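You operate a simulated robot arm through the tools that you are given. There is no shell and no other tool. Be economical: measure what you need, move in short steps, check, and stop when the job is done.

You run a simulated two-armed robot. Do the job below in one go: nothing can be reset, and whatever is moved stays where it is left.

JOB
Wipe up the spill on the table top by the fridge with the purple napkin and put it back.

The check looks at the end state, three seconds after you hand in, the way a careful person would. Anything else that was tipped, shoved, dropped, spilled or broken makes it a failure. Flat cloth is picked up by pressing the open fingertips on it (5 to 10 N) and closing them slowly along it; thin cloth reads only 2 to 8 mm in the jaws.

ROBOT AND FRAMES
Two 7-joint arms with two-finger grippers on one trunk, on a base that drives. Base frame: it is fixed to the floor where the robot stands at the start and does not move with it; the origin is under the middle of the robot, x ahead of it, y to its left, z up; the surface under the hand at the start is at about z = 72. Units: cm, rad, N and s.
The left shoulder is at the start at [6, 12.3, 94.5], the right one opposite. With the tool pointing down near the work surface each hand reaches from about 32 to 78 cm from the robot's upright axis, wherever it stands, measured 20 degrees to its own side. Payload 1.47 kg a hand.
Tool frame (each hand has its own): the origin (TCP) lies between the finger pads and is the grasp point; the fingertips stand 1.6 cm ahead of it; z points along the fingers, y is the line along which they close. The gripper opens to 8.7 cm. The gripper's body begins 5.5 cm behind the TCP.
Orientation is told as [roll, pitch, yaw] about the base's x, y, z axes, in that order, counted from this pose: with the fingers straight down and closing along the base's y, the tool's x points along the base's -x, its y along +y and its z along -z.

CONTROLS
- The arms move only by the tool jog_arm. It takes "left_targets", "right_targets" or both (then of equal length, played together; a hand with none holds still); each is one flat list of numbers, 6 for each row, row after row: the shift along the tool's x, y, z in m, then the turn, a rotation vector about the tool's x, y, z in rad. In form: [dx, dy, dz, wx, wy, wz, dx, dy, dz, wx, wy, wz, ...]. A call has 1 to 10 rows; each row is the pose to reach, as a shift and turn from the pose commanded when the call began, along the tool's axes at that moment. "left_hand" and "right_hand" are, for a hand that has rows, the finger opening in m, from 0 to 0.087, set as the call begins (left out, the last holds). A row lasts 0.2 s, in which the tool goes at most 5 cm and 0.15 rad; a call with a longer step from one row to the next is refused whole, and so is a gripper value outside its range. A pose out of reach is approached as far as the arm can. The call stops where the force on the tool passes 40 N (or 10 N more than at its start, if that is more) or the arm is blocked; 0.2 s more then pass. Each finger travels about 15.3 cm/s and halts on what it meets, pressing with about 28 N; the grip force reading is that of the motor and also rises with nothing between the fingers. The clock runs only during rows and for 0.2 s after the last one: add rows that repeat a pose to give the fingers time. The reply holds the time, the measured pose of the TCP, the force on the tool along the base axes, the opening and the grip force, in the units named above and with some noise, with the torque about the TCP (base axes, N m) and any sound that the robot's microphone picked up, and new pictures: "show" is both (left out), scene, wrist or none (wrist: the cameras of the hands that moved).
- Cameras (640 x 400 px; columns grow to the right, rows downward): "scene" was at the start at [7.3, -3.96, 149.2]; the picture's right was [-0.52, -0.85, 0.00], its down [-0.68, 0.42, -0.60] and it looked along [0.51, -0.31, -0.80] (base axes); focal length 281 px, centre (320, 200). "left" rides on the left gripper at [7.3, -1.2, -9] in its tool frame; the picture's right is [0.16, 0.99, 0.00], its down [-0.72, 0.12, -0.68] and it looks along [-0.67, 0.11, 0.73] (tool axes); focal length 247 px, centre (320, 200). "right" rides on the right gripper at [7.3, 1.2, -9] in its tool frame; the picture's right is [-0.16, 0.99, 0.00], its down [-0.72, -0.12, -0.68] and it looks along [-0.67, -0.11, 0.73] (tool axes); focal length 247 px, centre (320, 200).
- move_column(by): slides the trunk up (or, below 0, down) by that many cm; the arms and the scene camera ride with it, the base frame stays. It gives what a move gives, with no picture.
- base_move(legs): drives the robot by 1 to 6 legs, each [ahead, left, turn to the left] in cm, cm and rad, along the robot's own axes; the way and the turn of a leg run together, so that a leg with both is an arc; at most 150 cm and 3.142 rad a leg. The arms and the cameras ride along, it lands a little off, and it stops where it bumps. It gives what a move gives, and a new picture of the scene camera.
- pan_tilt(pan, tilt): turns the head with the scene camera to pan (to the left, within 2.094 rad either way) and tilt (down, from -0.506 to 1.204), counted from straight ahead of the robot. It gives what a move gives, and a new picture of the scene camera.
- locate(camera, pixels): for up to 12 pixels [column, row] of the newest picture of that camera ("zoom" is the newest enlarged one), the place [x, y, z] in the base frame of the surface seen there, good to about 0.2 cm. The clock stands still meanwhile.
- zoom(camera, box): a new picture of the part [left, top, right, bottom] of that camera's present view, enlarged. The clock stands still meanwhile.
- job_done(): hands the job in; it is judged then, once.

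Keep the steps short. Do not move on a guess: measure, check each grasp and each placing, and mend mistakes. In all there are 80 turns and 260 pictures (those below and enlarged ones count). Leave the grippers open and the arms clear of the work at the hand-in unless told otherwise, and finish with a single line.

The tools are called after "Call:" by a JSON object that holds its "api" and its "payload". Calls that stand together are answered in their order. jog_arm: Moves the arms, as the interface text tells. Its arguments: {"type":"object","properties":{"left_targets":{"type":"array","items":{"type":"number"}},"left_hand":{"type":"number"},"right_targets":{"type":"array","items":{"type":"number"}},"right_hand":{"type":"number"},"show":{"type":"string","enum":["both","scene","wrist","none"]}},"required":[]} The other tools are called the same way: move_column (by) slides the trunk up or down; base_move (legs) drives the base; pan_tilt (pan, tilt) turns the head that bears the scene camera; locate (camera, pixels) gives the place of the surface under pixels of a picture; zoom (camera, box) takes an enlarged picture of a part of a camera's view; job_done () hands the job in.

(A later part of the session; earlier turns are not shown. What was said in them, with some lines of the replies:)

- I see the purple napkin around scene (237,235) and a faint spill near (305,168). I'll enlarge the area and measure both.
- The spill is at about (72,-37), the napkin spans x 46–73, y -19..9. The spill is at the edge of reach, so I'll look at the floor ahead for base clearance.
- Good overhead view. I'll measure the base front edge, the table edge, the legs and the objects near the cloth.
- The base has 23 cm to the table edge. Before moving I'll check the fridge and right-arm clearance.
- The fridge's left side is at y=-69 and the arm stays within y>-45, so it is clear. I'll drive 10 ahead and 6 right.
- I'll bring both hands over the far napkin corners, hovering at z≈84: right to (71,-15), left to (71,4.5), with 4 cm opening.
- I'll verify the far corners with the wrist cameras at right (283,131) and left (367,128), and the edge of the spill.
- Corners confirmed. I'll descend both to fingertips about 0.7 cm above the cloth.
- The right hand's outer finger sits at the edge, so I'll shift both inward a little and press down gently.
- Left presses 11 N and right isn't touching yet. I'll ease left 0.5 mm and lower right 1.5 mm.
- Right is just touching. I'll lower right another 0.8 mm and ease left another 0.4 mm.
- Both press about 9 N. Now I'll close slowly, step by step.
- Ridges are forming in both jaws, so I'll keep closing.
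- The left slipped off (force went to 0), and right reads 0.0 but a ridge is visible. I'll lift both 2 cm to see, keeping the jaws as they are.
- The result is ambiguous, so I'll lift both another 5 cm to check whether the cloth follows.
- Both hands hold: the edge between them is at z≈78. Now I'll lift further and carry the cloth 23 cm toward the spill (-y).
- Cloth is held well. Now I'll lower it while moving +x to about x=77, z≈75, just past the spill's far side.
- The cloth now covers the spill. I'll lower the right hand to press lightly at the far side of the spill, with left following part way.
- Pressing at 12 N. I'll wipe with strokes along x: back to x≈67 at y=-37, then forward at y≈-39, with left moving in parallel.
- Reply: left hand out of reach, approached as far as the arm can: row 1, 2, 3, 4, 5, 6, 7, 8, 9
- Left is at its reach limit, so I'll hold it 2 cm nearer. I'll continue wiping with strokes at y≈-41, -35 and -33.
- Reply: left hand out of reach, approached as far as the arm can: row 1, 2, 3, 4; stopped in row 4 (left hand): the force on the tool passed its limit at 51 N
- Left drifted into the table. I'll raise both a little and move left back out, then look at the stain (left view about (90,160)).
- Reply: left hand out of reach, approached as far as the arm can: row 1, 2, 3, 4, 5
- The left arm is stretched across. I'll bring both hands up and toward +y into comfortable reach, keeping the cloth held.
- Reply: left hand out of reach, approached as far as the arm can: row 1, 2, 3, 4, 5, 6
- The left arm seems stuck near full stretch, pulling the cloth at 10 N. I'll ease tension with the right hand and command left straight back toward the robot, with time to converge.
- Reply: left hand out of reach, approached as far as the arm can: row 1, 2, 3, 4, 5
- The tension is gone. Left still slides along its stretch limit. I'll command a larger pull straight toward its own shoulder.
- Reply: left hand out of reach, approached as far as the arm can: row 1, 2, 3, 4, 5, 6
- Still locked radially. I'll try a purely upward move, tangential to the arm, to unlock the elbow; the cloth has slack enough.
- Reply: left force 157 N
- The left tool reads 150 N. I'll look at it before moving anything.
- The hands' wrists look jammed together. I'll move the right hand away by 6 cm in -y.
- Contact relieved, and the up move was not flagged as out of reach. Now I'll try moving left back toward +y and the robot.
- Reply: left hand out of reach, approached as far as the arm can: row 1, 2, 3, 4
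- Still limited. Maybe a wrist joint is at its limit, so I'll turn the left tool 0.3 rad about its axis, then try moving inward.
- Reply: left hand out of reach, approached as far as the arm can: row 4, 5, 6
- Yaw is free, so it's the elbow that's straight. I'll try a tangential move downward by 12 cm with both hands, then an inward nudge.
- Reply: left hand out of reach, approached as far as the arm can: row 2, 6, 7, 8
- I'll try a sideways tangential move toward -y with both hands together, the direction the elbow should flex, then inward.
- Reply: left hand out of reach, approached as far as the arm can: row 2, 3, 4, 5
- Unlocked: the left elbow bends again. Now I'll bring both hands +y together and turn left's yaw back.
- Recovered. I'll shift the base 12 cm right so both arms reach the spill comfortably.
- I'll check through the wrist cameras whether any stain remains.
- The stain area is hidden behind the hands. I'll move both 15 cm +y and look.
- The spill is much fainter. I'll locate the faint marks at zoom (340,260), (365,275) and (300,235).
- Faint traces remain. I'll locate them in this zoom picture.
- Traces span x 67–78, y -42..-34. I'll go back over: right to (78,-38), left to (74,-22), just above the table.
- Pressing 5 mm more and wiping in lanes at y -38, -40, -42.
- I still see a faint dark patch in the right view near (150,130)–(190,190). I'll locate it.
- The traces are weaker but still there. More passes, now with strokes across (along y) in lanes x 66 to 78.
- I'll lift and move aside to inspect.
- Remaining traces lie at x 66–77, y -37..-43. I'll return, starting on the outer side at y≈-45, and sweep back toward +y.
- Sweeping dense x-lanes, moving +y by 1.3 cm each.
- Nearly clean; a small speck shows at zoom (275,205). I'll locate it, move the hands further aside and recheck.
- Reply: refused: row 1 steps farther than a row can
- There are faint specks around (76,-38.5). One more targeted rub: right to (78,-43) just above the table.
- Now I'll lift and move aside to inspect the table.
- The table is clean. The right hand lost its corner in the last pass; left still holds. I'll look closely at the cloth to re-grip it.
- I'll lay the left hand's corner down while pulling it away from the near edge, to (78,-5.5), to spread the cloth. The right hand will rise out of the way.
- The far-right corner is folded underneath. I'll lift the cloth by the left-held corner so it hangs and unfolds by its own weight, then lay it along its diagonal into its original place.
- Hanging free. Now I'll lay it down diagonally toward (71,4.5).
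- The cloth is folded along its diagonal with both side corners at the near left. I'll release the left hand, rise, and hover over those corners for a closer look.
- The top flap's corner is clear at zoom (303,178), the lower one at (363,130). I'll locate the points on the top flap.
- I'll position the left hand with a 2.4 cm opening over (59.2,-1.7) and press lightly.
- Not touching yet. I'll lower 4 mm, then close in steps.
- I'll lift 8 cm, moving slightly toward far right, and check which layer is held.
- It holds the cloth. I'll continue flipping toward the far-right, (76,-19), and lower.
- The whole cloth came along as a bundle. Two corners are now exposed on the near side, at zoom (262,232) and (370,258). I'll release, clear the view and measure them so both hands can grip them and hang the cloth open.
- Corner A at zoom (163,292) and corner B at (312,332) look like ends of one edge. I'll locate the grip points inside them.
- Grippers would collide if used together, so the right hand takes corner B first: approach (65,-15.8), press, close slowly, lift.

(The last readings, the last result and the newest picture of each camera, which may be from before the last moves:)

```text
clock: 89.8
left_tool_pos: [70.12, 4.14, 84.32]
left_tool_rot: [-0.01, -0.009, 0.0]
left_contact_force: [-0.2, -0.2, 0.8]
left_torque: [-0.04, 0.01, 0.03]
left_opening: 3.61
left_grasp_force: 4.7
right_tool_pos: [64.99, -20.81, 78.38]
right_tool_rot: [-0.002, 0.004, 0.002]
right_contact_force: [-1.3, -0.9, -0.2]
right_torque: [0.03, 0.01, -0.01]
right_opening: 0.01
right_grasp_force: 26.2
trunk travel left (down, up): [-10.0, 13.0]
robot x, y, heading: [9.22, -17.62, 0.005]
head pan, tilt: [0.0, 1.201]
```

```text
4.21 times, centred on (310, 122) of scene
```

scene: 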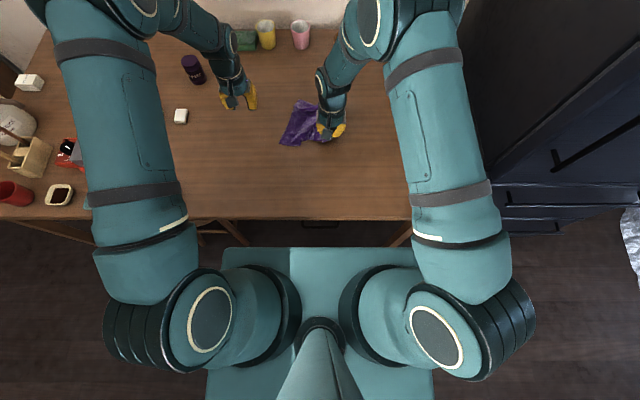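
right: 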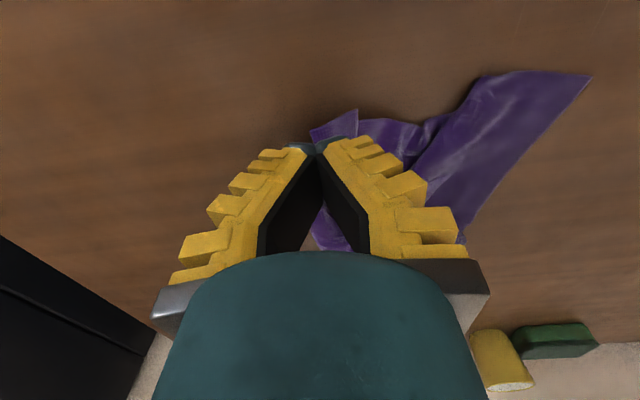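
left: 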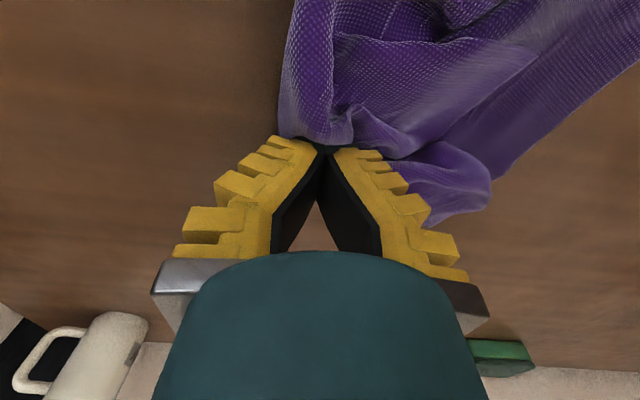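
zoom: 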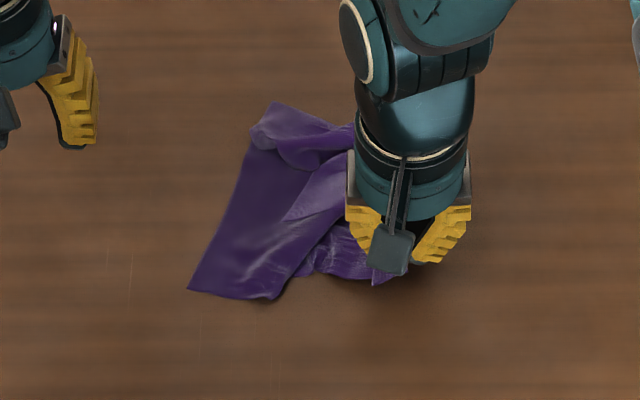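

Right holds corner B. Now the left hand grips corner A at (66.3,-7.9) the same way.

Call:
{"api": "jog_arm", "payload": {"left_targets": [0.012, -0.04, 0.01, 0, 0, 0, 0.025, -0.08, 0.02, 0, 0, 0, 0.038, -0.121, 0.04, 0, 0, 0, 0.038, -0.121, 0.08, 0, 0, 0, 0.038, -0.121, 0.102, 0, 0, 0, 0.038, -0.121, 0.106, 0, 0, 0, 0.038, -0.121, 0.107, 0, 0, 0, 0.038, -0.121, 0.107, 0, 0, 0], "left_hand": 0.022, "show": "wrist"}}

Call:
{"api": "jog_arm", "payload": {"left_targets": [0, 0, 0.0006, 0, 0, 0, 0, 0, 0.0006, 0, 0, 0], "left_hand": 0.014, "show": "none"}}

Call:
{"api": "jog_arm", "payload": {"left_targets": [0, 0, 0.0006, 0, 0, 0, 0, 0, 0.0006, 0, 0, 0], "left_hand": 0.006, "show": "none"}}

Call:
{"api": "jog_arm", "payload": {"left_targets": [0, 0, 0, 0, 0, 0, 0, 0, 0, 0, 0, 0, 0, 0.01, -0.03, 0, 0, 0, 0, 0.02, -0.05, 0, 0, 0, 0, 0.02, -0.05, 0, 0, 0], "left_hand": 0.0}}

Call:
{"api": "zoom", "payload": {"camera": "scene", "box": [250, 75, 370, 170]}}

```text
clock: 91.7
left_tool_pos: [66.56, -7.9, 73.59]
left_tool_rot: [-0.011, -0.012, 0.002]
left_contact_force: [1.1, 0.1, 1.9]
left_torque: [0.03, 0.01, 0.0]
left_opening: 2.29
left_grasp_force: 6.4
right_tool_pos: [65.04, -20.72, 78.45]
right_tool_rot: [0.0, 0.003, 0.0]
right_contact_force: [0.1, -0.2, 0.4]
right_torque: [-0.01, 0.01, 0.02]
right_opening: 0.0
right_grasp_force: 27.6
trunk travel left (down, up): [-10.0, 13.0]
robot x, y, heading: [9.17, -17.37, 0.002]
head pan, tilt: [0.0, 1.201]
```

left: 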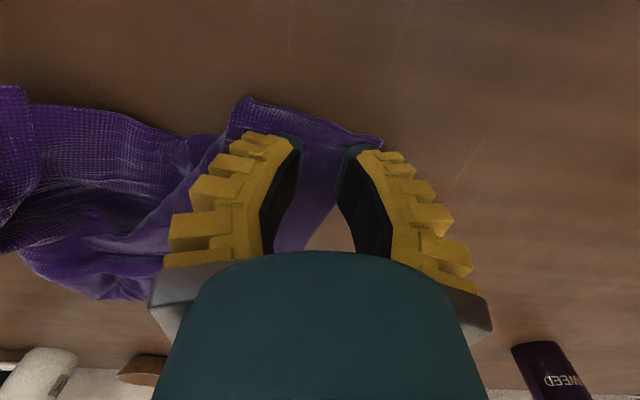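

```text
clock: 92.2
left_tool_pos: [66.61, -7.9, 73.66]
left_tool_rot: [-0.01, -0.008, 0.001]
left_contact_force: [-0.1, -1.8, 5.4]
left_torque: [0.04, -0.03, 0.01]
left_opening: 1.74
left_grasp_force: 3.2
right_tool_pos: [65.1, -20.82, 78.45]
right_tool_rot: [0.001, 0.002, 0.001]
right_contact_force: [1.1, 1.1, 0.1]
right_torque: [0.0, -0.01, -0.02]
right_opening: 0.0
right_grasp_force: 27.9
trunk travel left (down, up): [-10.0, 13.0]
robot x, y, heading: [9.58, -17.6, 0.001]
head pan, tilt: [0.0, 1.201]
```

```text
clock: 92.8
left_tool_pos: [66.51, -7.95, 73.54]
left_tool_rot: [-0.011, -0.009, 0.001]
left_contact_force: [0.3, -0.4, 0.2]
left_torque: [0.0, 0.01, -0.04]
left_opening: 0.78
left_grasp_force: 7.6
right_tool_pos: [65.0, -20.78, 78.41]
right_tool_rot: [0.0, 0.004, 0.0]
right_contact_force: [-0.1, -0.2, -0.1]
right_torque: [0.0, -0.01, -0.02]
right_opening: 0.0
right_grasp_force: 28.3
trunk travel left (down, up): [-10.0, 13.0]
robot x, y, heading: [9.74, -17.96, 0.001]
head pan, tilt: [0.0, 1.201]
```

```text
clock: 94.0
left_tool_pos: [66.71, -5.94, 78.64]
left_tool_rot: [-0.01, -0.009, 0.003]
left_contact_force: [0.2, 0.5, 0.5]
left_torque: [0.02, -0.03, 0.0]
left_opening: 0.0
left_grasp_force: 27.6
right_tool_pos: [64.96, -20.82, 78.35]
right_tool_rot: [-0.003, 0.004, 0.001]
right_contact_force: [-0.6, 0.1, -0.7]
right_torque: [-0.02, 0.02, 0.02]
right_opening: 0.01
right_grasp_force: 28.6
trunk travel left (down, up): [-10.0, 13.0]
robot x, y, heading: [9.82, -17.9, 0.002]
head pan, tilt: [0.0, 1.201]
```

scene: 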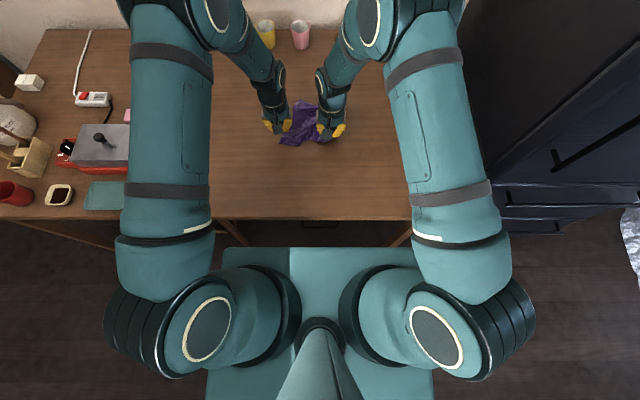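
left: 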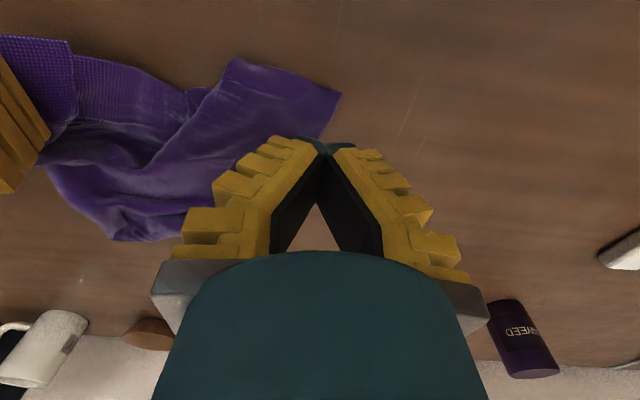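

```text
4.21 times, centred on (310, 122) of scene
```

zoom: 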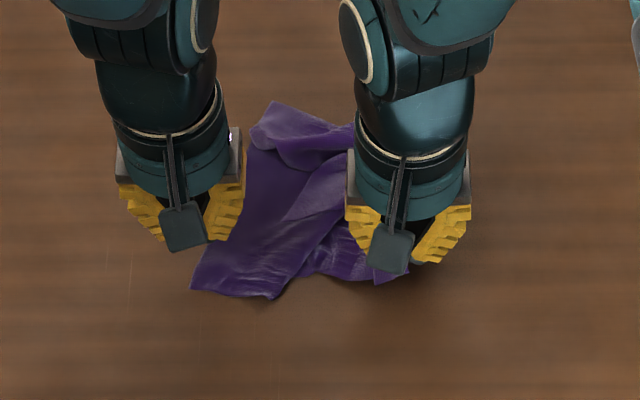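

Left slipped for lack of pressure. Retry a bit further inside the cloth with firmer pressing.

Call:
{"api": "jog_arm", "payload": {"left_targets": [0.005, -0.015, 0, 0, 0, 0, 0.005, -0.029, 0.02, 0, 0, 0, 0.005, -0.029, 0.048, 0, 0, 0, 0.005, -0.029, 0.0515, 0, 0, 0, 0.005, -0.029, 0.0522, 0, 0, 0, 0.005, -0.029, 0.0522, 0, 0, 0], "left_hand": 0.025, "show": "none"}}

Call:
{"api": "jog_arm", "payload": {"left_targets": [0, 0, 0.0008, 0, 0, 0, 0, 0, 0.0008, 0, 0, 0], "left_hand": 0.018, "show": "none"}}

Call:
{"api": "jog_arm", "payload": {"left_targets": [0, 0, 0.0008, 0, 0, 0, 0, 0, 0.0008, 0, 0, 0], "left_hand": 0.011, "show": "none"}}

Call:
{"api": "jog_arm", "payload": {"left_targets": [0, 0, 0.0006, 0, 0, 0, 0, 0, 0.0006, 0, 0, 0], "left_hand": 0.005, "show": "wrist"}}

Call:
{"api": "jog_arm", "payload": {"left_targets": [0, 0, 0, 0, 0, 0, 0, 0, 0, 0, 0, 0, 0, 0.01, -0.03, 0, 0, 0, 0, 0.01, -0.05, 0, 0, 0, 0, 0.01, -0.05, 0, 0, 0], "left_hand": 0.0, "show": "wrist"}}

```text
clock: 95.5
left_tool_pos: [66.26, -8.82, 73.57]
left_tool_rot: [-0.011, -0.014, 0.001]
left_contact_force: [0.2, 0.1, 21.1]
left_torque: [0.01, 0.12, -0.03]
left_opening: 2.79
left_grasp_force: 7.9
right_tool_pos: [65.04, -20.88, 78.55]
right_tool_rot: [-0.001, 0.003, 0.0]
right_contact_force: [-0.2, -0.6, 0.5]
right_torque: [0.0, -0.01, -0.02]
right_opening: 0.01
right_grasp_force: 28.4
trunk travel left (down, up): [-10.0, 13.0]
robot x, y, heading: [9.4, -17.86, -0.001]
head pan, tilt: [0.0, 1.201]
```

```text
clock: 96.0
left_tool_pos: [66.21, -8.85, 73.38]
left_tool_rot: [-0.011, -0.012, 0.001]
left_contact_force: [1.7, 0.9, 23.9]
left_torque: [-0.01, 0.09, 0.02]
left_opening: 2.14
left_grasp_force: 0.0
right_tool_pos: [64.94, -20.88, 78.62]
right_tool_rot: [0.0, 0.003, 0.0]
right_contact_force: [-0.3, 0.0, 0.5]
right_torque: [-0.03, 0.05, 0.02]
right_opening: 0.0
right_grasp_force: 28.4
trunk travel left (down, up): [-10.0, 13.0]
robot x, y, heading: [9.92, -18.04, -0.002]
head pan, tilt: [0.0, 1.201]
```

```text
clock: 96.7
left_tool_pos: [66.25, -9.01, 73.42]
left_tool_rot: [-0.009, -0.012, 0.002]
left_contact_force: [-0.1, -0.3, 33.4]
left_torque: [0.01, 0.18, -0.02]
left_opening: 1.21
left_grasp_force: 0.0
right_tool_pos: [64.85, -20.76, 78.53]
right_tool_rot: [-0.001, 0.002, 0.0]
right_contact_force: [-0.5, -0.1, -0.2]
right_torque: [0.02, 0.0, 0.0]
right_opening: 0.01
right_grasp_force: 28.0
trunk travel left (down, up): [-10.0, 13.0]
robot x, y, heading: [9.47, -17.87, 0.002]
head pan, tilt: [0.0, 1.201]
```

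```text
clock: 97.2
left_tool_pos: [66.03, -8.86, 73.47]
left_tool_rot: [-0.01, -0.015, 0.0]
left_contact_force: [-1.6, 0.1, 39.5]
left_torque: [0.11, 0.26, 0.0]
left_opening: 0.56
left_grasp_force: 0.0
right_tool_pos: [64.87, -20.85, 78.6]
right_tool_rot: [0.0, -0.001, 0.0]
right_contact_force: [0.0, 0.0, -0.2]
right_torque: [-0.01, -0.02, -0.01]
right_opening: 0.0
right_grasp_force: 28.3
trunk travel left (down, up): [-10.0, 13.0]
robot x, y, heading: [9.96, -17.86, -0.002]
head pan, tilt: [0.0, 1.201]
```

left: 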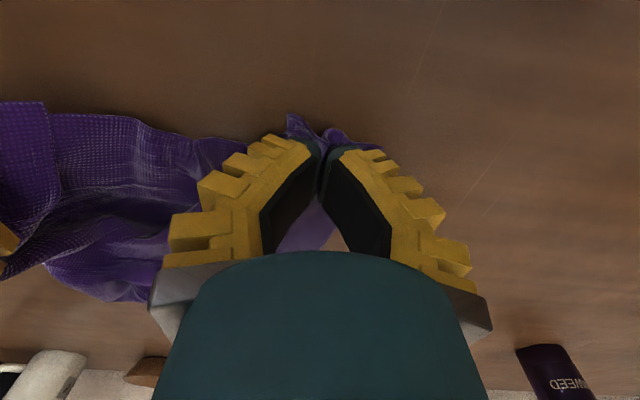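

```text
clock: 98.5
left_tool_pos: [66.12, -7.74, 78.13]
left_tool_rot: [-0.011, -0.008, 0.003]
left_contact_force: [-0.5, 0.3, -0.7]
left_torque: [-0.01, -0.01, 0.01]
left_opening: 0.0
left_grasp_force: 27.8
right_tool_pos: [65.05, -20.74, 78.41]
right_tool_rot: [-0.002, 0.004, -0.001]
right_contact_force: [0.9, -0.4, -0.7]
right_torque: [-0.06, 0.02, 0.02]
right_opening: 0.0
right_grasp_force: 27.8
trunk travel left (down, up): [-10.0, 13.0]
robot x, y, heading: [9.88, -17.72, 0.003]
head pan, tilt: [0.0, 1.201]
```

left: 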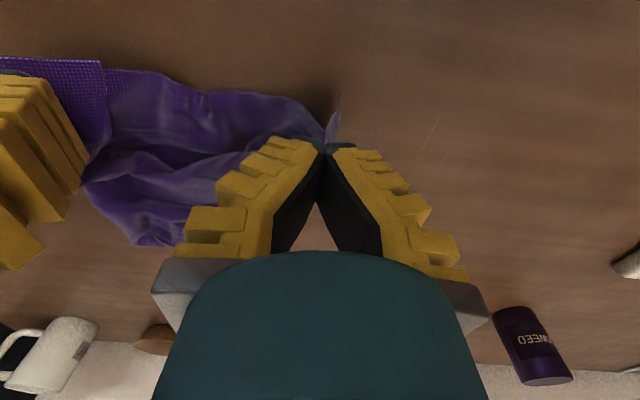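

Both corners are held. I'll lift, spreading to about 18 cm apart over the original place, and look.

Call:
{"api": "jog_arm", "payload": {"left_targets": [0, 0.01, -0.03, 0, 0, 0, 0.01, 0.02, -0.06, 0, 0, 0, 0.03, 0.04, -0.09, 0, 0, 0, 0.05, 0.06, -0.12, 0, 0, 0, 0.07, 0.08, -0.15, 0, 0, 0, 0.09, 0.1, -0.18, 0, 0, 0, 0.11, 0.112, -0.195, 0, 0, 0, 0.11, 0.112, -0.195, 0, 0, 0], "right_targets": [0, 0, -0.03, 0, 0, 0, 0.01, 0.01, -0.06, 0, 0, 0, 0.03, 0.02, -0.09, 0, 0, 0, 0.05, 0.035, -0.12, 0, 0, 0, 0.07, 0.05, -0.15, 0, 0, 0, 0.09, 0.06, -0.18, 0, 0, 0, 0.1, 0.066, -0.195, 0, 0, 0, 0.1, 0.066, -0.195, 0, 0, 0]}}

Call:
{"api": "zoom", "payload": {"camera": "scene", "box": [230, 80, 390, 200]}}

```text
clock: 100.2
left_tool_pos: [55.01, 3.75, 97.46]
left_tool_rot: [-0.009, -0.009, 0.004]
left_contact_force: [0.1, -0.1, -0.3]
left_torque: [0.01, 0.02, 0.0]
left_opening: 0.03
left_grasp_force: 27.8
right_tool_pos: [55.23, -13.98, 98.1]
right_tool_rot: [-0.002, 0.003, -0.001]
right_contact_force: [-0.2, 0.4, -0.1]
right_torque: [0.02, 0.03, -0.01]
right_opening: 0.0
right_grasp_force: 28.0
trunk travel left (down, up): [-10.0, 13.0]
robot x, y, heading: [9.99, -17.78, 0.001]
head pan, tilt: [0.0, 1.201]
```

scene: 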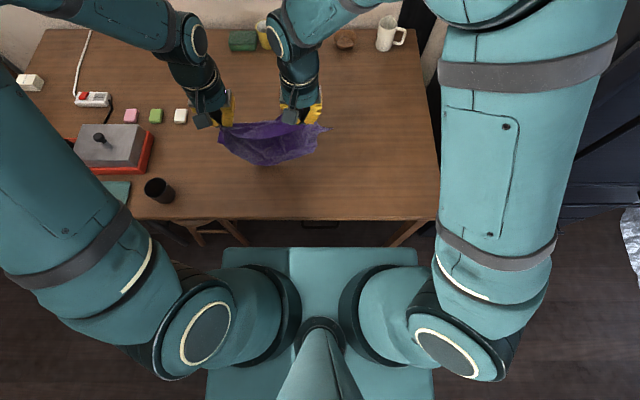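
right: 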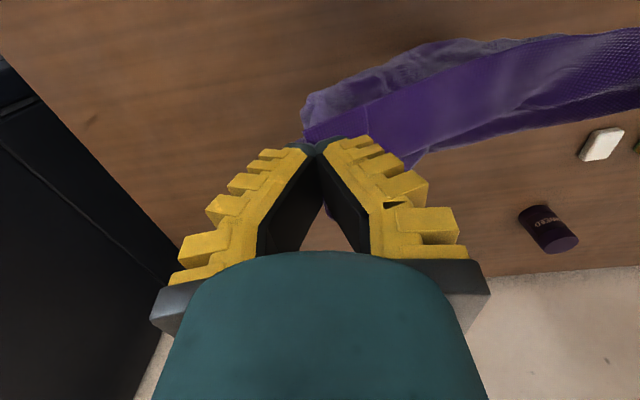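
left: 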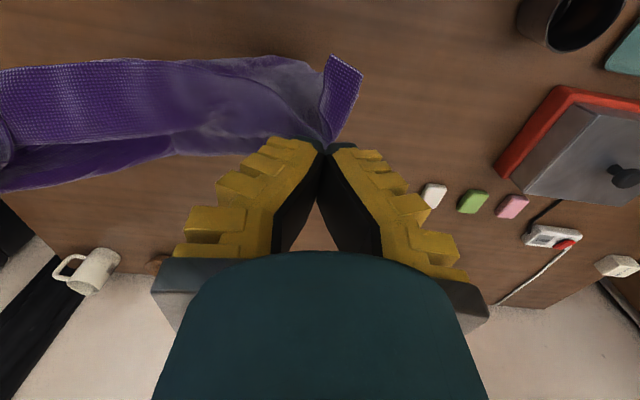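

```text
3.33 times, centred on (310, 140) of scene
```

zoom: 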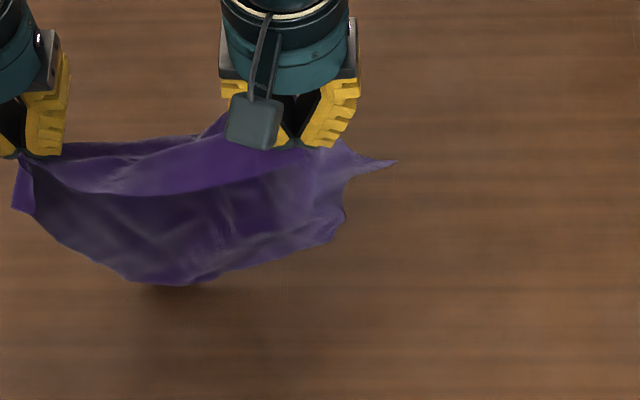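

It still hangs as a sling. I'll spread the hands to 27 cm apart and watch for tension.

Call:
{"api": "jog_arm", "payload": {"left_targets": [0, 0.02, -0.02, 0, 0, 0, 0, 0.04, -0.04, 0, 0, 0, 0, 0.05, -0.06, 0, 0, 0, 0, 0.05, -0.06, 0, 0, 0], "right_targets": [0, -0.015, -0.02, 0, 0, 0, 0, -0.03, -0.04, 0, 0, 0, 0, -0.04, -0.06, 0, 0, 0, 0, -0.04, -0.06, 0, 0, 0]}}

Call:
{"api": "zoom", "payload": {"camera": "scene", "box": [220, 70, 380, 190]}}

```text
clock: 101.2
left_tool_pos: [54.82, 8.72, 103.4]
left_tool_rot: [-0.011, -0.006, 0.002]
left_contact_force: [0.2, -8.3, 0.9]
left_torque: [-0.18, -0.02, 0.04]
left_opening: 0.0
left_grasp_force: 27.4
right_tool_pos: [55.14, -18.01, 103.98]
right_tool_rot: [-0.001, 0.003, 0.002]
right_contact_force: [-0.6, 9.1, -0.8]
right_torque: [-0.01, 0.02, 0.21]
right_opening: 0.01
right_grasp_force: 27.9
trunk travel left (down, up): [-10.0, 13.0]
robot x, y, heading: [9.41, -17.88, 0.005]
head pan, tilt: [0.0, 1.201]
```

scene: 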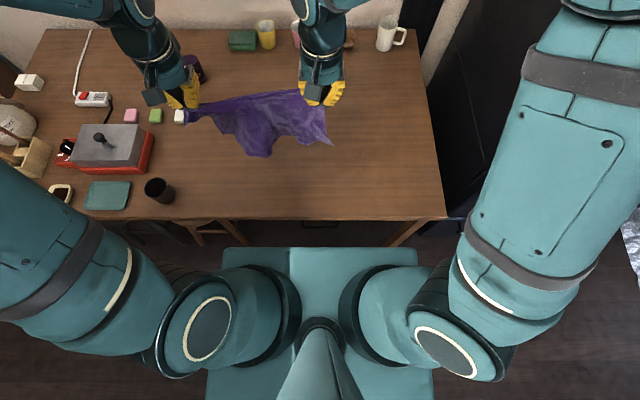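
right: 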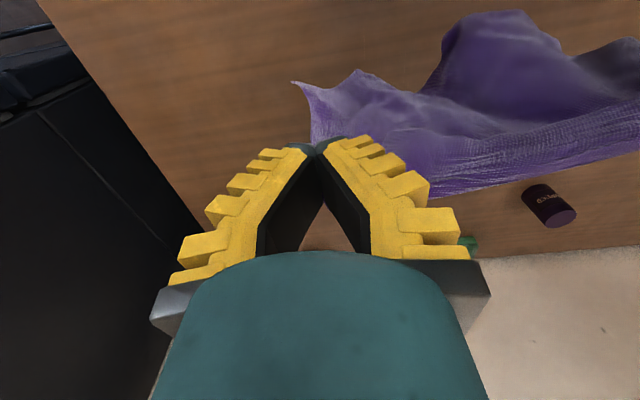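
left: 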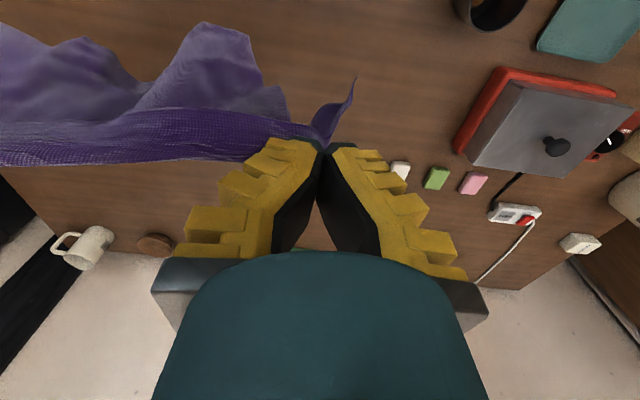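

```text
3.33 times, centred on (300, 130) of scene
```

zoom: 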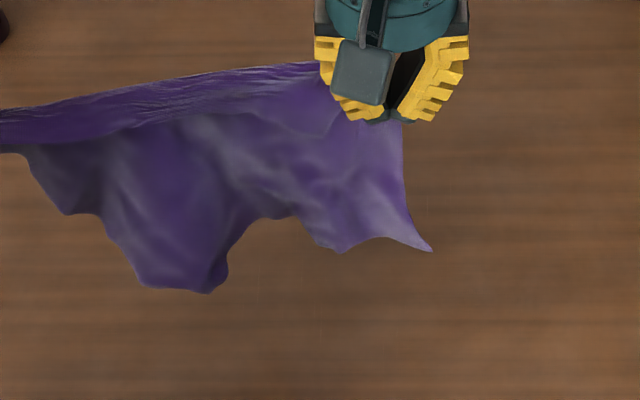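

It's taut along a chord across the cloth. I'll relax slightly and lay it down in the original footprint, moving +x as it lowers so it spreads toward the near side.

Call:
{"api": "jog_arm", "payload": {"left_targets": [0, -0.008, 0.03, 0, 0, 0, 0, -0.01, 0.07, 0, 0, 0, -0.01, -0.01, 0.11, 0, 0, 0, -0.03, -0.01, 0.145, 0, 0, 0, -0.055, -0.01, 0.18, 0, 0, 0, -0.085, -0.01, 0.21, 0, 0, 0, -0.115, -0.01, 0.24, 0, 0, 0, -0.14, -0.01, 0.265, 0, 0, 0, -0.155, -0.008, 0.287, 0, 0, 0, -0.155, -0.005, 0.29, 0, 0, 0], "right_targets": [0, 0.004, 0.03, 0, 0, 0, 0, 0.006, 0.07, 0, 0, 0, -0.01, 0.006, 0.11, 0, 0, 0, -0.03, 0.006, 0.145, 0, 0, 0, -0.055, 0.006, 0.18, 0, 0, 0, -0.085, 0.006, 0.21, 0, 0, 0, -0.115, 0.006, 0.24, 0, 0, 0, -0.14, 0.006, 0.265, 0, 0, 0, -0.155, 0.004, 0.29, 0, 0, 0, -0.155, 0.002, 0.295, 0, 0, 0], "show": "scene"}}

Call:
{"api": "zoom", "payload": {"camera": "scene", "box": [220, 80, 370, 190]}}

Call:
{"api": "zoom", "payload": {"camera": "left", "box": [0, 0, 640, 400]}}

Call:
{"api": "zoom", "payload": {"camera": "right", "box": [0, 0, 640, 400]}}

```text
clock: 103.5
left_tool_pos: [70.71, 7.86, 74.55]
left_tool_rot: [-0.01, -0.009, 0.001]
left_contact_force: [-0.1, -3.8, 0.1]
left_torque: [-0.06, -0.02, 0.03]
left_opening: 0.0
left_grasp_force: 27.8
right_tool_pos: [70.55, -17.9, 74.5]
right_tool_rot: [0.0, 0.001, -0.001]
right_contact_force: [0.2, 3.3, -1.2]
right_torque: [0.02, 0.02, 0.07]
right_opening: 0.0
right_grasp_force: 27.4
trunk travel left (down, up): [-10.0, 13.0]
robot x, y, heading: [9.85, -17.94, 0.001]
head pan, tilt: [0.0, 1.201]
```

scene: 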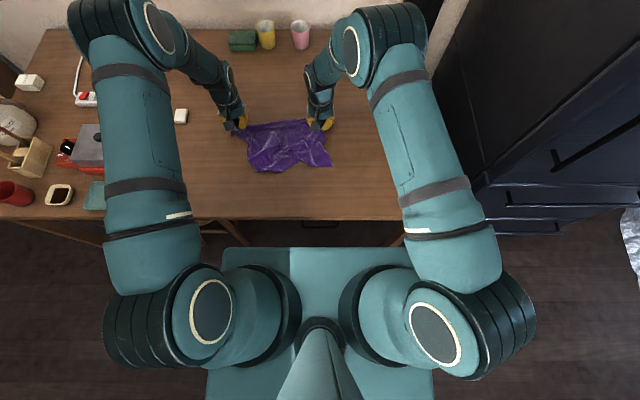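

```text
3.64 times, centred on (295, 135) of scene
```

zoom: 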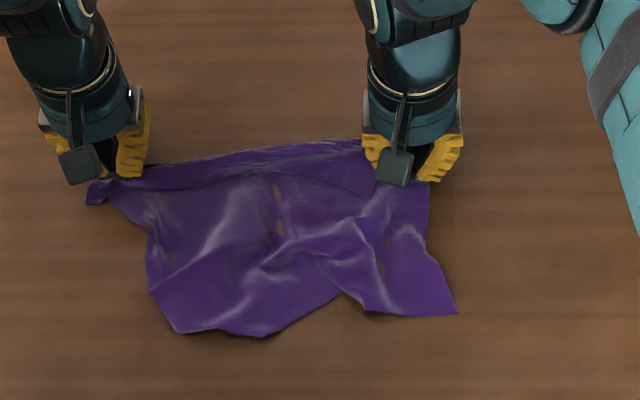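

```text
1.00 times, centred on (320, 200) of left (not enlarged: the box is as wide or as high as the picture)
```

zoom: 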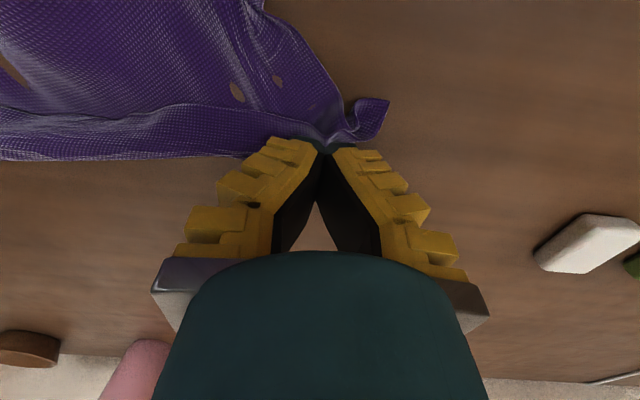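

```text
1.00 times, centred on (320, 200) of right (not enlarged: the box is as wide or as high as the picture)
```

zoom: 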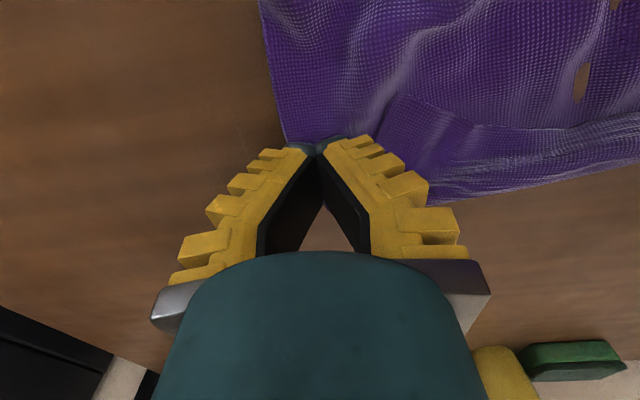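

It lies fairly spread now. I'll release both hands, lift off, and measure the near corners.

Call:
{"api": "jog_arm", "payload": {"left_targets": [0, 0, 0, 0, 0, 0, 0, 0, 0, 0, 0, 0, 0, 0, -0.03, 0, 0, 0, 0, 0, -0.07, 0, 0, 0, 0, 0.03, -0.1, 0, 0, 0, 0, 0.06, -0.1, 0, 0, 0], "right_targets": [0, 0, 0, 0, 0, 0, 0, 0, 0, 0, 0, 0, 0, 0, -0.03, 0, 0, 0, 0, 0, -0.07, 0, 0, 0, 0, -0.03, -0.1, 0, 0, 0, 0, -0.06, -0.1, 0, 0, 0], "left_hand": 0.03, "right_hand": 0.03, "show": "scene"}}

Call:
{"api": "zoom", "payload": {"camera": "scene", "box": [230, 90, 350, 190]}}

Call:
{"api": "locate", "payload": {"camera": "scene", "pixels": [[255, 168], [279, 171], [331, 165], [324, 140], [310, 122], [245, 133], [238, 137], [262, 145], [300, 160]]}}

```text
clock: 104.8
left_tool_pos: [70.52, 14.19, 84.53]
left_tool_rot: [-0.011, -0.008, -0.001]
left_contact_force: [-0.4, 0.2, 0.8]
left_torque: [0.05, -0.03, -0.03]
left_opening: 3.59
left_grasp_force: 4.3
right_tool_pos: [70.38, -23.73, 84.67]
right_tool_rot: [0.001, 0.004, 0.001]
right_contact_force: [-1.0, -1.0, 0.3]
right_torque: [-0.02, -0.03, 0.02]
right_opening: 3.65
right_grasp_force: 4.2
trunk travel left (down, up): [-10.0, 13.0]
robot x, y, heading: [9.6, -18.0, -0.0]
head pan, tilt: [0.0, 1.201]
```

scene: 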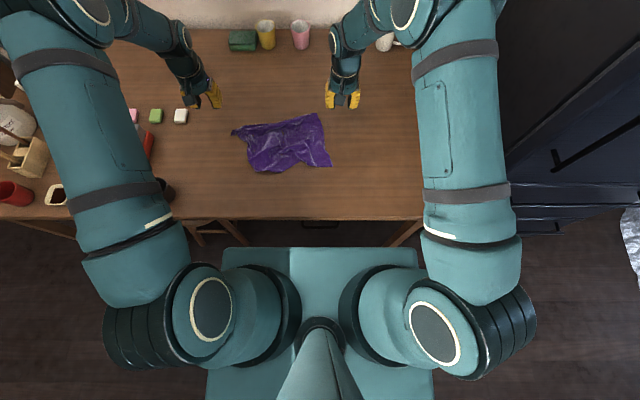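

```text
4.00 times, centred on (290, 140) of scene
```

zoom: 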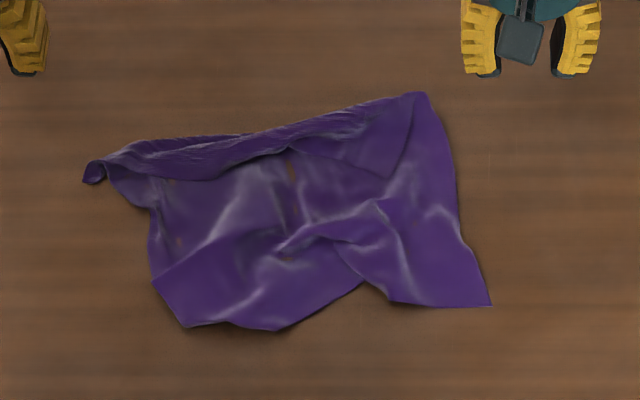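

```text
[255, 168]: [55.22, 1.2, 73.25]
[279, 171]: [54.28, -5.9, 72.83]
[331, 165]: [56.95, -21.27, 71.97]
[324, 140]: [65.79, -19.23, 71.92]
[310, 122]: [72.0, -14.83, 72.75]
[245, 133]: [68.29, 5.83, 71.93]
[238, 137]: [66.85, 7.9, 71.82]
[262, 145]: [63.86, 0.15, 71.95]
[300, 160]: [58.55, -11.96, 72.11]
```

The napkin lies in its place, but rumpled, covering x 54–73. I'll grip the two near corners, right at (59.3,-18.6) and left at (57.2,-0.8), and pull them gently toward the near side to flatten it.

Call:
{"api": "jog_arm", "payload": {"left_targets": [0.028, -0.032, 0, 0, 0, 0, 0.056, -0.064, 0, 0, 0, 0, 0.084, -0.096, 0, 0, 0, 0, 0.112, -0.128, 0.01, 0, 0, 0, 0.133, -0.15, 0.04, 0, 0, 0, 0.133, -0.15, 0.08, 0, 0, 0, 0.133, -0.15, 0.105, 0, 0, 0, 0.133, -0.15, 0.109, 0, 0, 0, 0.133, -0.15, 0.1102, 0, 0, 0, 0.133, -0.15, 0.1102, 0, 0, 0], "right_targets": [0.022, 0.01, 0, 0, 0, 0, 0.044, 0.02, 0, 0, 0, 0, 0.066, 0.03, 0, 0, 0, 0, 0.09, 0.04, 0.01, 0, 0, 0, 0.111, 0.051, 0.04, 0, 0, 0, 0.111, 0.051, 0.08, 0, 0, 0, 0.111, 0.051, 0.105, 0, 0, 0, 0.111, 0.051, 0.109, 0, 0, 0, 0.111, 0.051, 0.1108, 0, 0, 0, 0.111, 0.051, 0.1108, 0, 0, 0], "left_hand": 0.025, "right_hand": 0.025, "show": "wrist"}}

```text
clock: 107.0
left_tool_pos: [57.45, -1.23, 73.58]
left_tool_rot: [-0.011, -0.012, 0.001]
left_contact_force: [-1.0, 0.3, 19.9]
left_torque: [0.07, 0.18, -0.01]
left_opening: 2.9
left_grasp_force: 7.6
right_tool_pos: [59.28, -18.94, 73.67]
right_tool_rot: [0.0, 0.0, 0.002]
right_contact_force: [-0.1, 0.3, 10.0]
right_torque: [0.0, 0.01, 0.01]
right_opening: 2.92
right_grasp_force: 3.0
trunk travel left (down, up): [-10.0, 13.0]
robot x, y, heading: [9.77, -17.9, 0.0]
head pan, tilt: [0.0, 1.201]
```

right: 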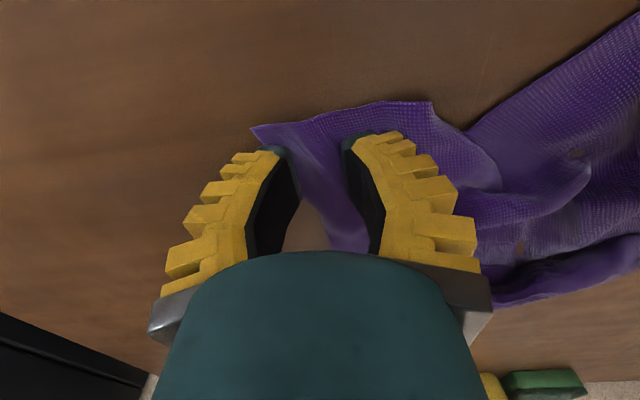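
left: 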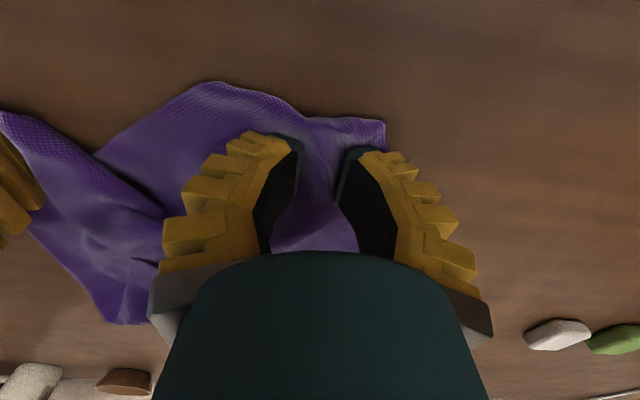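

Both press well (20 N and 10 N). I'll close slowly and pull toward the near side.

Call:
{"api": "jog_arm", "payload": {"left_targets": [0, 0, 0, 0, 0, 0, 0, 0, 0, 0, 0, 0], "right_targets": [0, 0, 0.0008, 0, 0, 0, 0, 0, 0.0008, 0, 0, 0], "left_hand": 0.018, "right_hand": 0.018, "show": "none"}}

Call:
{"api": "jog_arm", "payload": {"left_targets": [0, 0, 0.0006, 0, 0, 0, 0, 0, 0.0006, 0, 0, 0], "right_targets": [0, 0, 0.0008, 0, 0, 0, 0, 0, 0.0008, 0, 0, 0], "left_hand": 0.011, "right_hand": 0.011, "show": "none"}}

Call:
{"api": "jog_arm", "payload": {"left_targets": [0, 0, 0.0004, 0, 0, 0, 0, 0, 0.0004, 0, 0, 0], "right_targets": [0, 0, 0.0006, 0, 0, 0, 0, 0, 0.0006, 0, 0, 0], "left_hand": 0.005, "right_hand": 0.005, "show": "none"}}

Call:
{"api": "jog_arm", "payload": {"left_targets": [0, 0, 0, 0, 0, 0, 0, 0, 0, 0, 0, 0, 0, 0, -0.012, 0, 0, 0, 0.015, 0.01, -0.015, 0, 0, 0, 0.03, 0.02, -0.015, 0, 0, 0, 0.045, 0.03, -0.015, 0, 0, 0, 0.06, 0.04, -0.015, 0, 0, 0, 0.07, 0.045, -0.012, 0, 0, 0], "right_targets": [0, 0, 0, 0, 0, 0, 0, 0, 0, 0, 0, 0, 0, 0, -0.012, 0, 0, 0, 0.015, 0, -0.015, 0, 0, 0, 0.03, 0, -0.015, 0, 0, 0, 0.05, 0, -0.015, 0, 0, 0, 0.07, 0, -0.015, 0, 0, 0, 0.085, 0, -0.012, 0, 0, 0], "left_hand": 0.0, "right_hand": 0.0, "show": "scene"}}

Call:
{"api": "zoom", "payload": {"camera": "scene", "box": [220, 90, 350, 200]}}

```text
clock: 107.7
left_tool_pos: [57.32, -1.04, 73.57]
left_tool_rot: [-0.009, -0.01, 0.004]
left_contact_force: [0.3, 2.1, 12.3]
left_torque: [0.27, 0.06, -0.01]
left_opening: 0.76
left_grasp_force: 8.2
right_tool_pos: [59.07, -18.86, 73.61]
right_tool_rot: [0.001, 0.002, 0.0]
right_contact_force: [-0.1, 0.3, 11.7]
right_torque: [0.06, 0.06, -0.04]
right_opening: 2.25
right_grasp_force: 2.4
trunk travel left (down, up): [-10.0, 13.0]
robot x, y, heading: [9.81, -18.12, 0.002]
head pan, tilt: [0.0, 1.201]
```

```text
clock: 108.2
left_tool_pos: [57.4, -1.2, 73.46]
left_tool_rot: [-0.009, -0.012, 0.004]
left_contact_force: [0.8, 2.6, 20.5]
left_torque: [0.32, 0.08, 0.03]
left_opening: 1.31
left_grasp_force: 8.5
right_tool_pos: [59.18, -18.86, 73.42]
right_tool_rot: [-0.001, 0.0, 0.0]
right_contact_force: [-0.2, -0.9, 16.1]
right_torque: [0.08, 0.08, -0.04]
right_opening: 1.38
right_grasp_force: 2.1
trunk travel left (down, up): [-10.0, 13.0]
robot x, y, heading: [9.66, -17.99, -0.004]
head pan, tilt: [0.0, 1.201]
```

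```text
clock: 108.8
left_tool_pos: [57.38, -1.26, 73.51]
left_tool_rot: [-0.009, -0.014, 0.002]
left_contact_force: [-1.1, -1.2, 22.8]
left_torque: [0.09, 0.12, 0.0]
left_opening: 0.88
left_grasp_force: 1.7
right_tool_pos: [59.22, -18.85, 73.42]
right_tool_rot: [0.001, -0.001, 0.0]
right_contact_force: [0.9, 1.0, 22.7]
right_torque: [0.14, 0.07, -0.01]
right_opening: 0.8
right_grasp_force: 1.4
trunk travel left (down, up): [-10.0, 13.0]
robot x, y, heading: [9.51, -17.76, 0.004]
head pan, tilt: [0.0, 1.201]
```

```text
clock: 110.7
left_tool_pos: [50.28, 3.29, 74.26]
left_tool_rot: [-0.011, -0.008, 0.001]
left_contact_force: [0.7, -10.6, -0.5]
left_torque: [-0.2, 0.0, 0.06]
left_opening: 0.0
left_grasp_force: 28.0
right_tool_pos: [50.69, -18.81, 74.4]
right_tool_rot: [0.001, 0.003, 0.001]
right_contact_force: [-0.7, 9.8, 1.0]
right_torque: [0.16, 0.01, 0.01]
right_opening: 0.0
right_grasp_force: 27.7
trunk travel left (down, up): [-10.0, 13.0]
robot x, y, heading: [9.41, -18.07, -0.002]
head pan, tilt: [0.0, 1.201]
```

scene: 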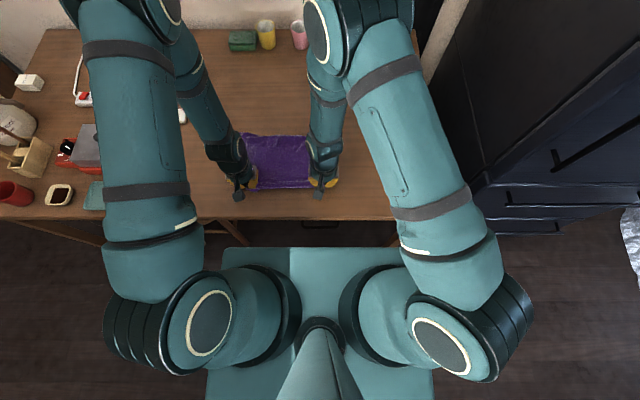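

```text
3.64 times, centred on (285, 145) of scene
5 turns are left
```

zoom: 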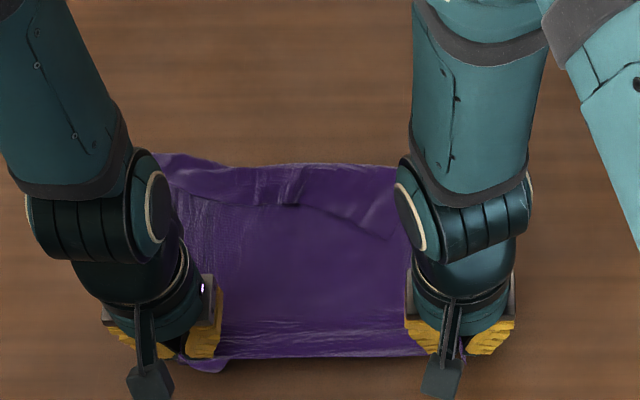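

Excellent: the near edge is stretched and the napkin is flat in its place. 5 turns remain. I'll release both, rise and withdraw.

Call:
{"api": "jog_arm", "payload": {"left_targets": [0, -0.003, 0, 0, 0, 0, 0, -0.003, 0, 0, 0, 0, 0, -0.003, -0.03, 0, 0, 0, 0, -0.003, -0.07, 0, 0, 0, 0, 0.03, -0.1, 0, 0, 0, 0, 0.07, -0.12, 0, 0, 0, 0, 0.11, -0.14, 0, 0, 0, 0, 0.15, -0.16, 0, 0, 0], "right_targets": [0, 0.003, 0, 0, 0, 0, 0, 0.003, 0, 0, 0, 0, 0, 0.003, -0.03, 0, 0, 0, 0, 0.003, -0.07, 0, 0, 0, 0, -0.03, -0.1, 0, 0, 0, 0, -0.07, -0.12, 0, 0, 0, 0, -0.11, -0.14, 0, 0, 0, 0, -0.15, -0.16, 0, 0, 0], "left_hand": 0.035, "right_hand": 0.035, "show": "scene"}}

Call:
{"api": "zoom", "payload": {"camera": "scene", "box": [210, 80, 410, 205]}}

Call:
{"api": "locate", "payload": {"camera": "scene", "pixels": [[242, 138], [262, 136], [308, 136], [318, 187], [245, 187], [280, 186]]}}

```text
clock: 112.5
left_tool_pos: [49.88, 18.39, 90.23]
left_tool_rot: [-0.012, -0.01, 0.0]
left_contact_force: [-0.6, 0.4, -0.5]
left_torque: [-0.02, -0.02, 0.01]
left_opening: 4.08
left_grasp_force: 4.2
right_tool_pos: [50.68, -33.87, 90.45]
right_tool_rot: [0.0, 0.003, 0.002]
right_contact_force: [-0.5, -0.1, -0.4]
right_torque: [0.0, 0.02, -0.03]
right_opening: 4.09
right_grasp_force: 4.4
trunk travel left (down, up): [-10.0, 13.0]
robot x, y, heading: [9.39, -17.68, 0.001]
head pan, tilt: [0.0, 1.201]
```

scene: 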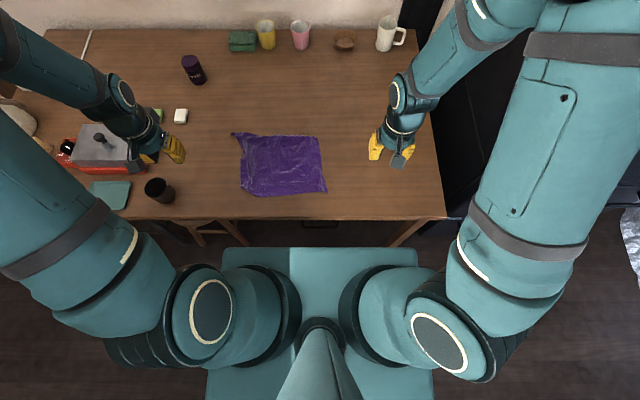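

```text
3.20 times, centred on (310, 142) of scene
```

zoom: 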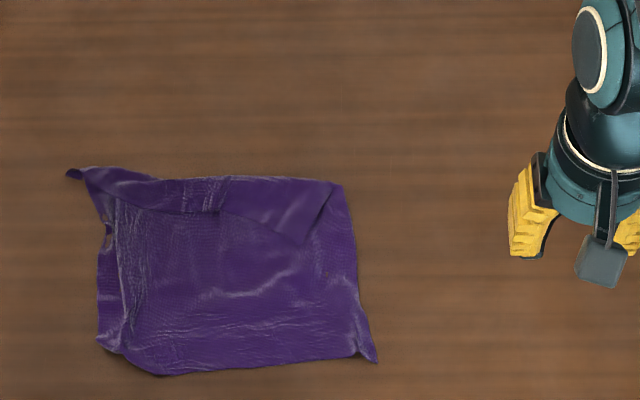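

```text
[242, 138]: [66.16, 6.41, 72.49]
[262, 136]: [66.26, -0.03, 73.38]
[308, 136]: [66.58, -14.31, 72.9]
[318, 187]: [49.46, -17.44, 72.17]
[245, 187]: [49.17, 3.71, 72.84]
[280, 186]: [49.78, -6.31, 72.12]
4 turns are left
```

The spill area is clean. The napkin is back within its original footprint, with a strip along the far edge still folded over. All other objects stand untouched, the grippers are open and the arms are clear, so I'm handing in.

Call:
{"api": "job_done", "payload": {}}

```text
The job is handed in.
```

The spill by the fridge is wiped up and the purple napkin is back in its original place, slightly rumpled with a strip along its far edge folded over.
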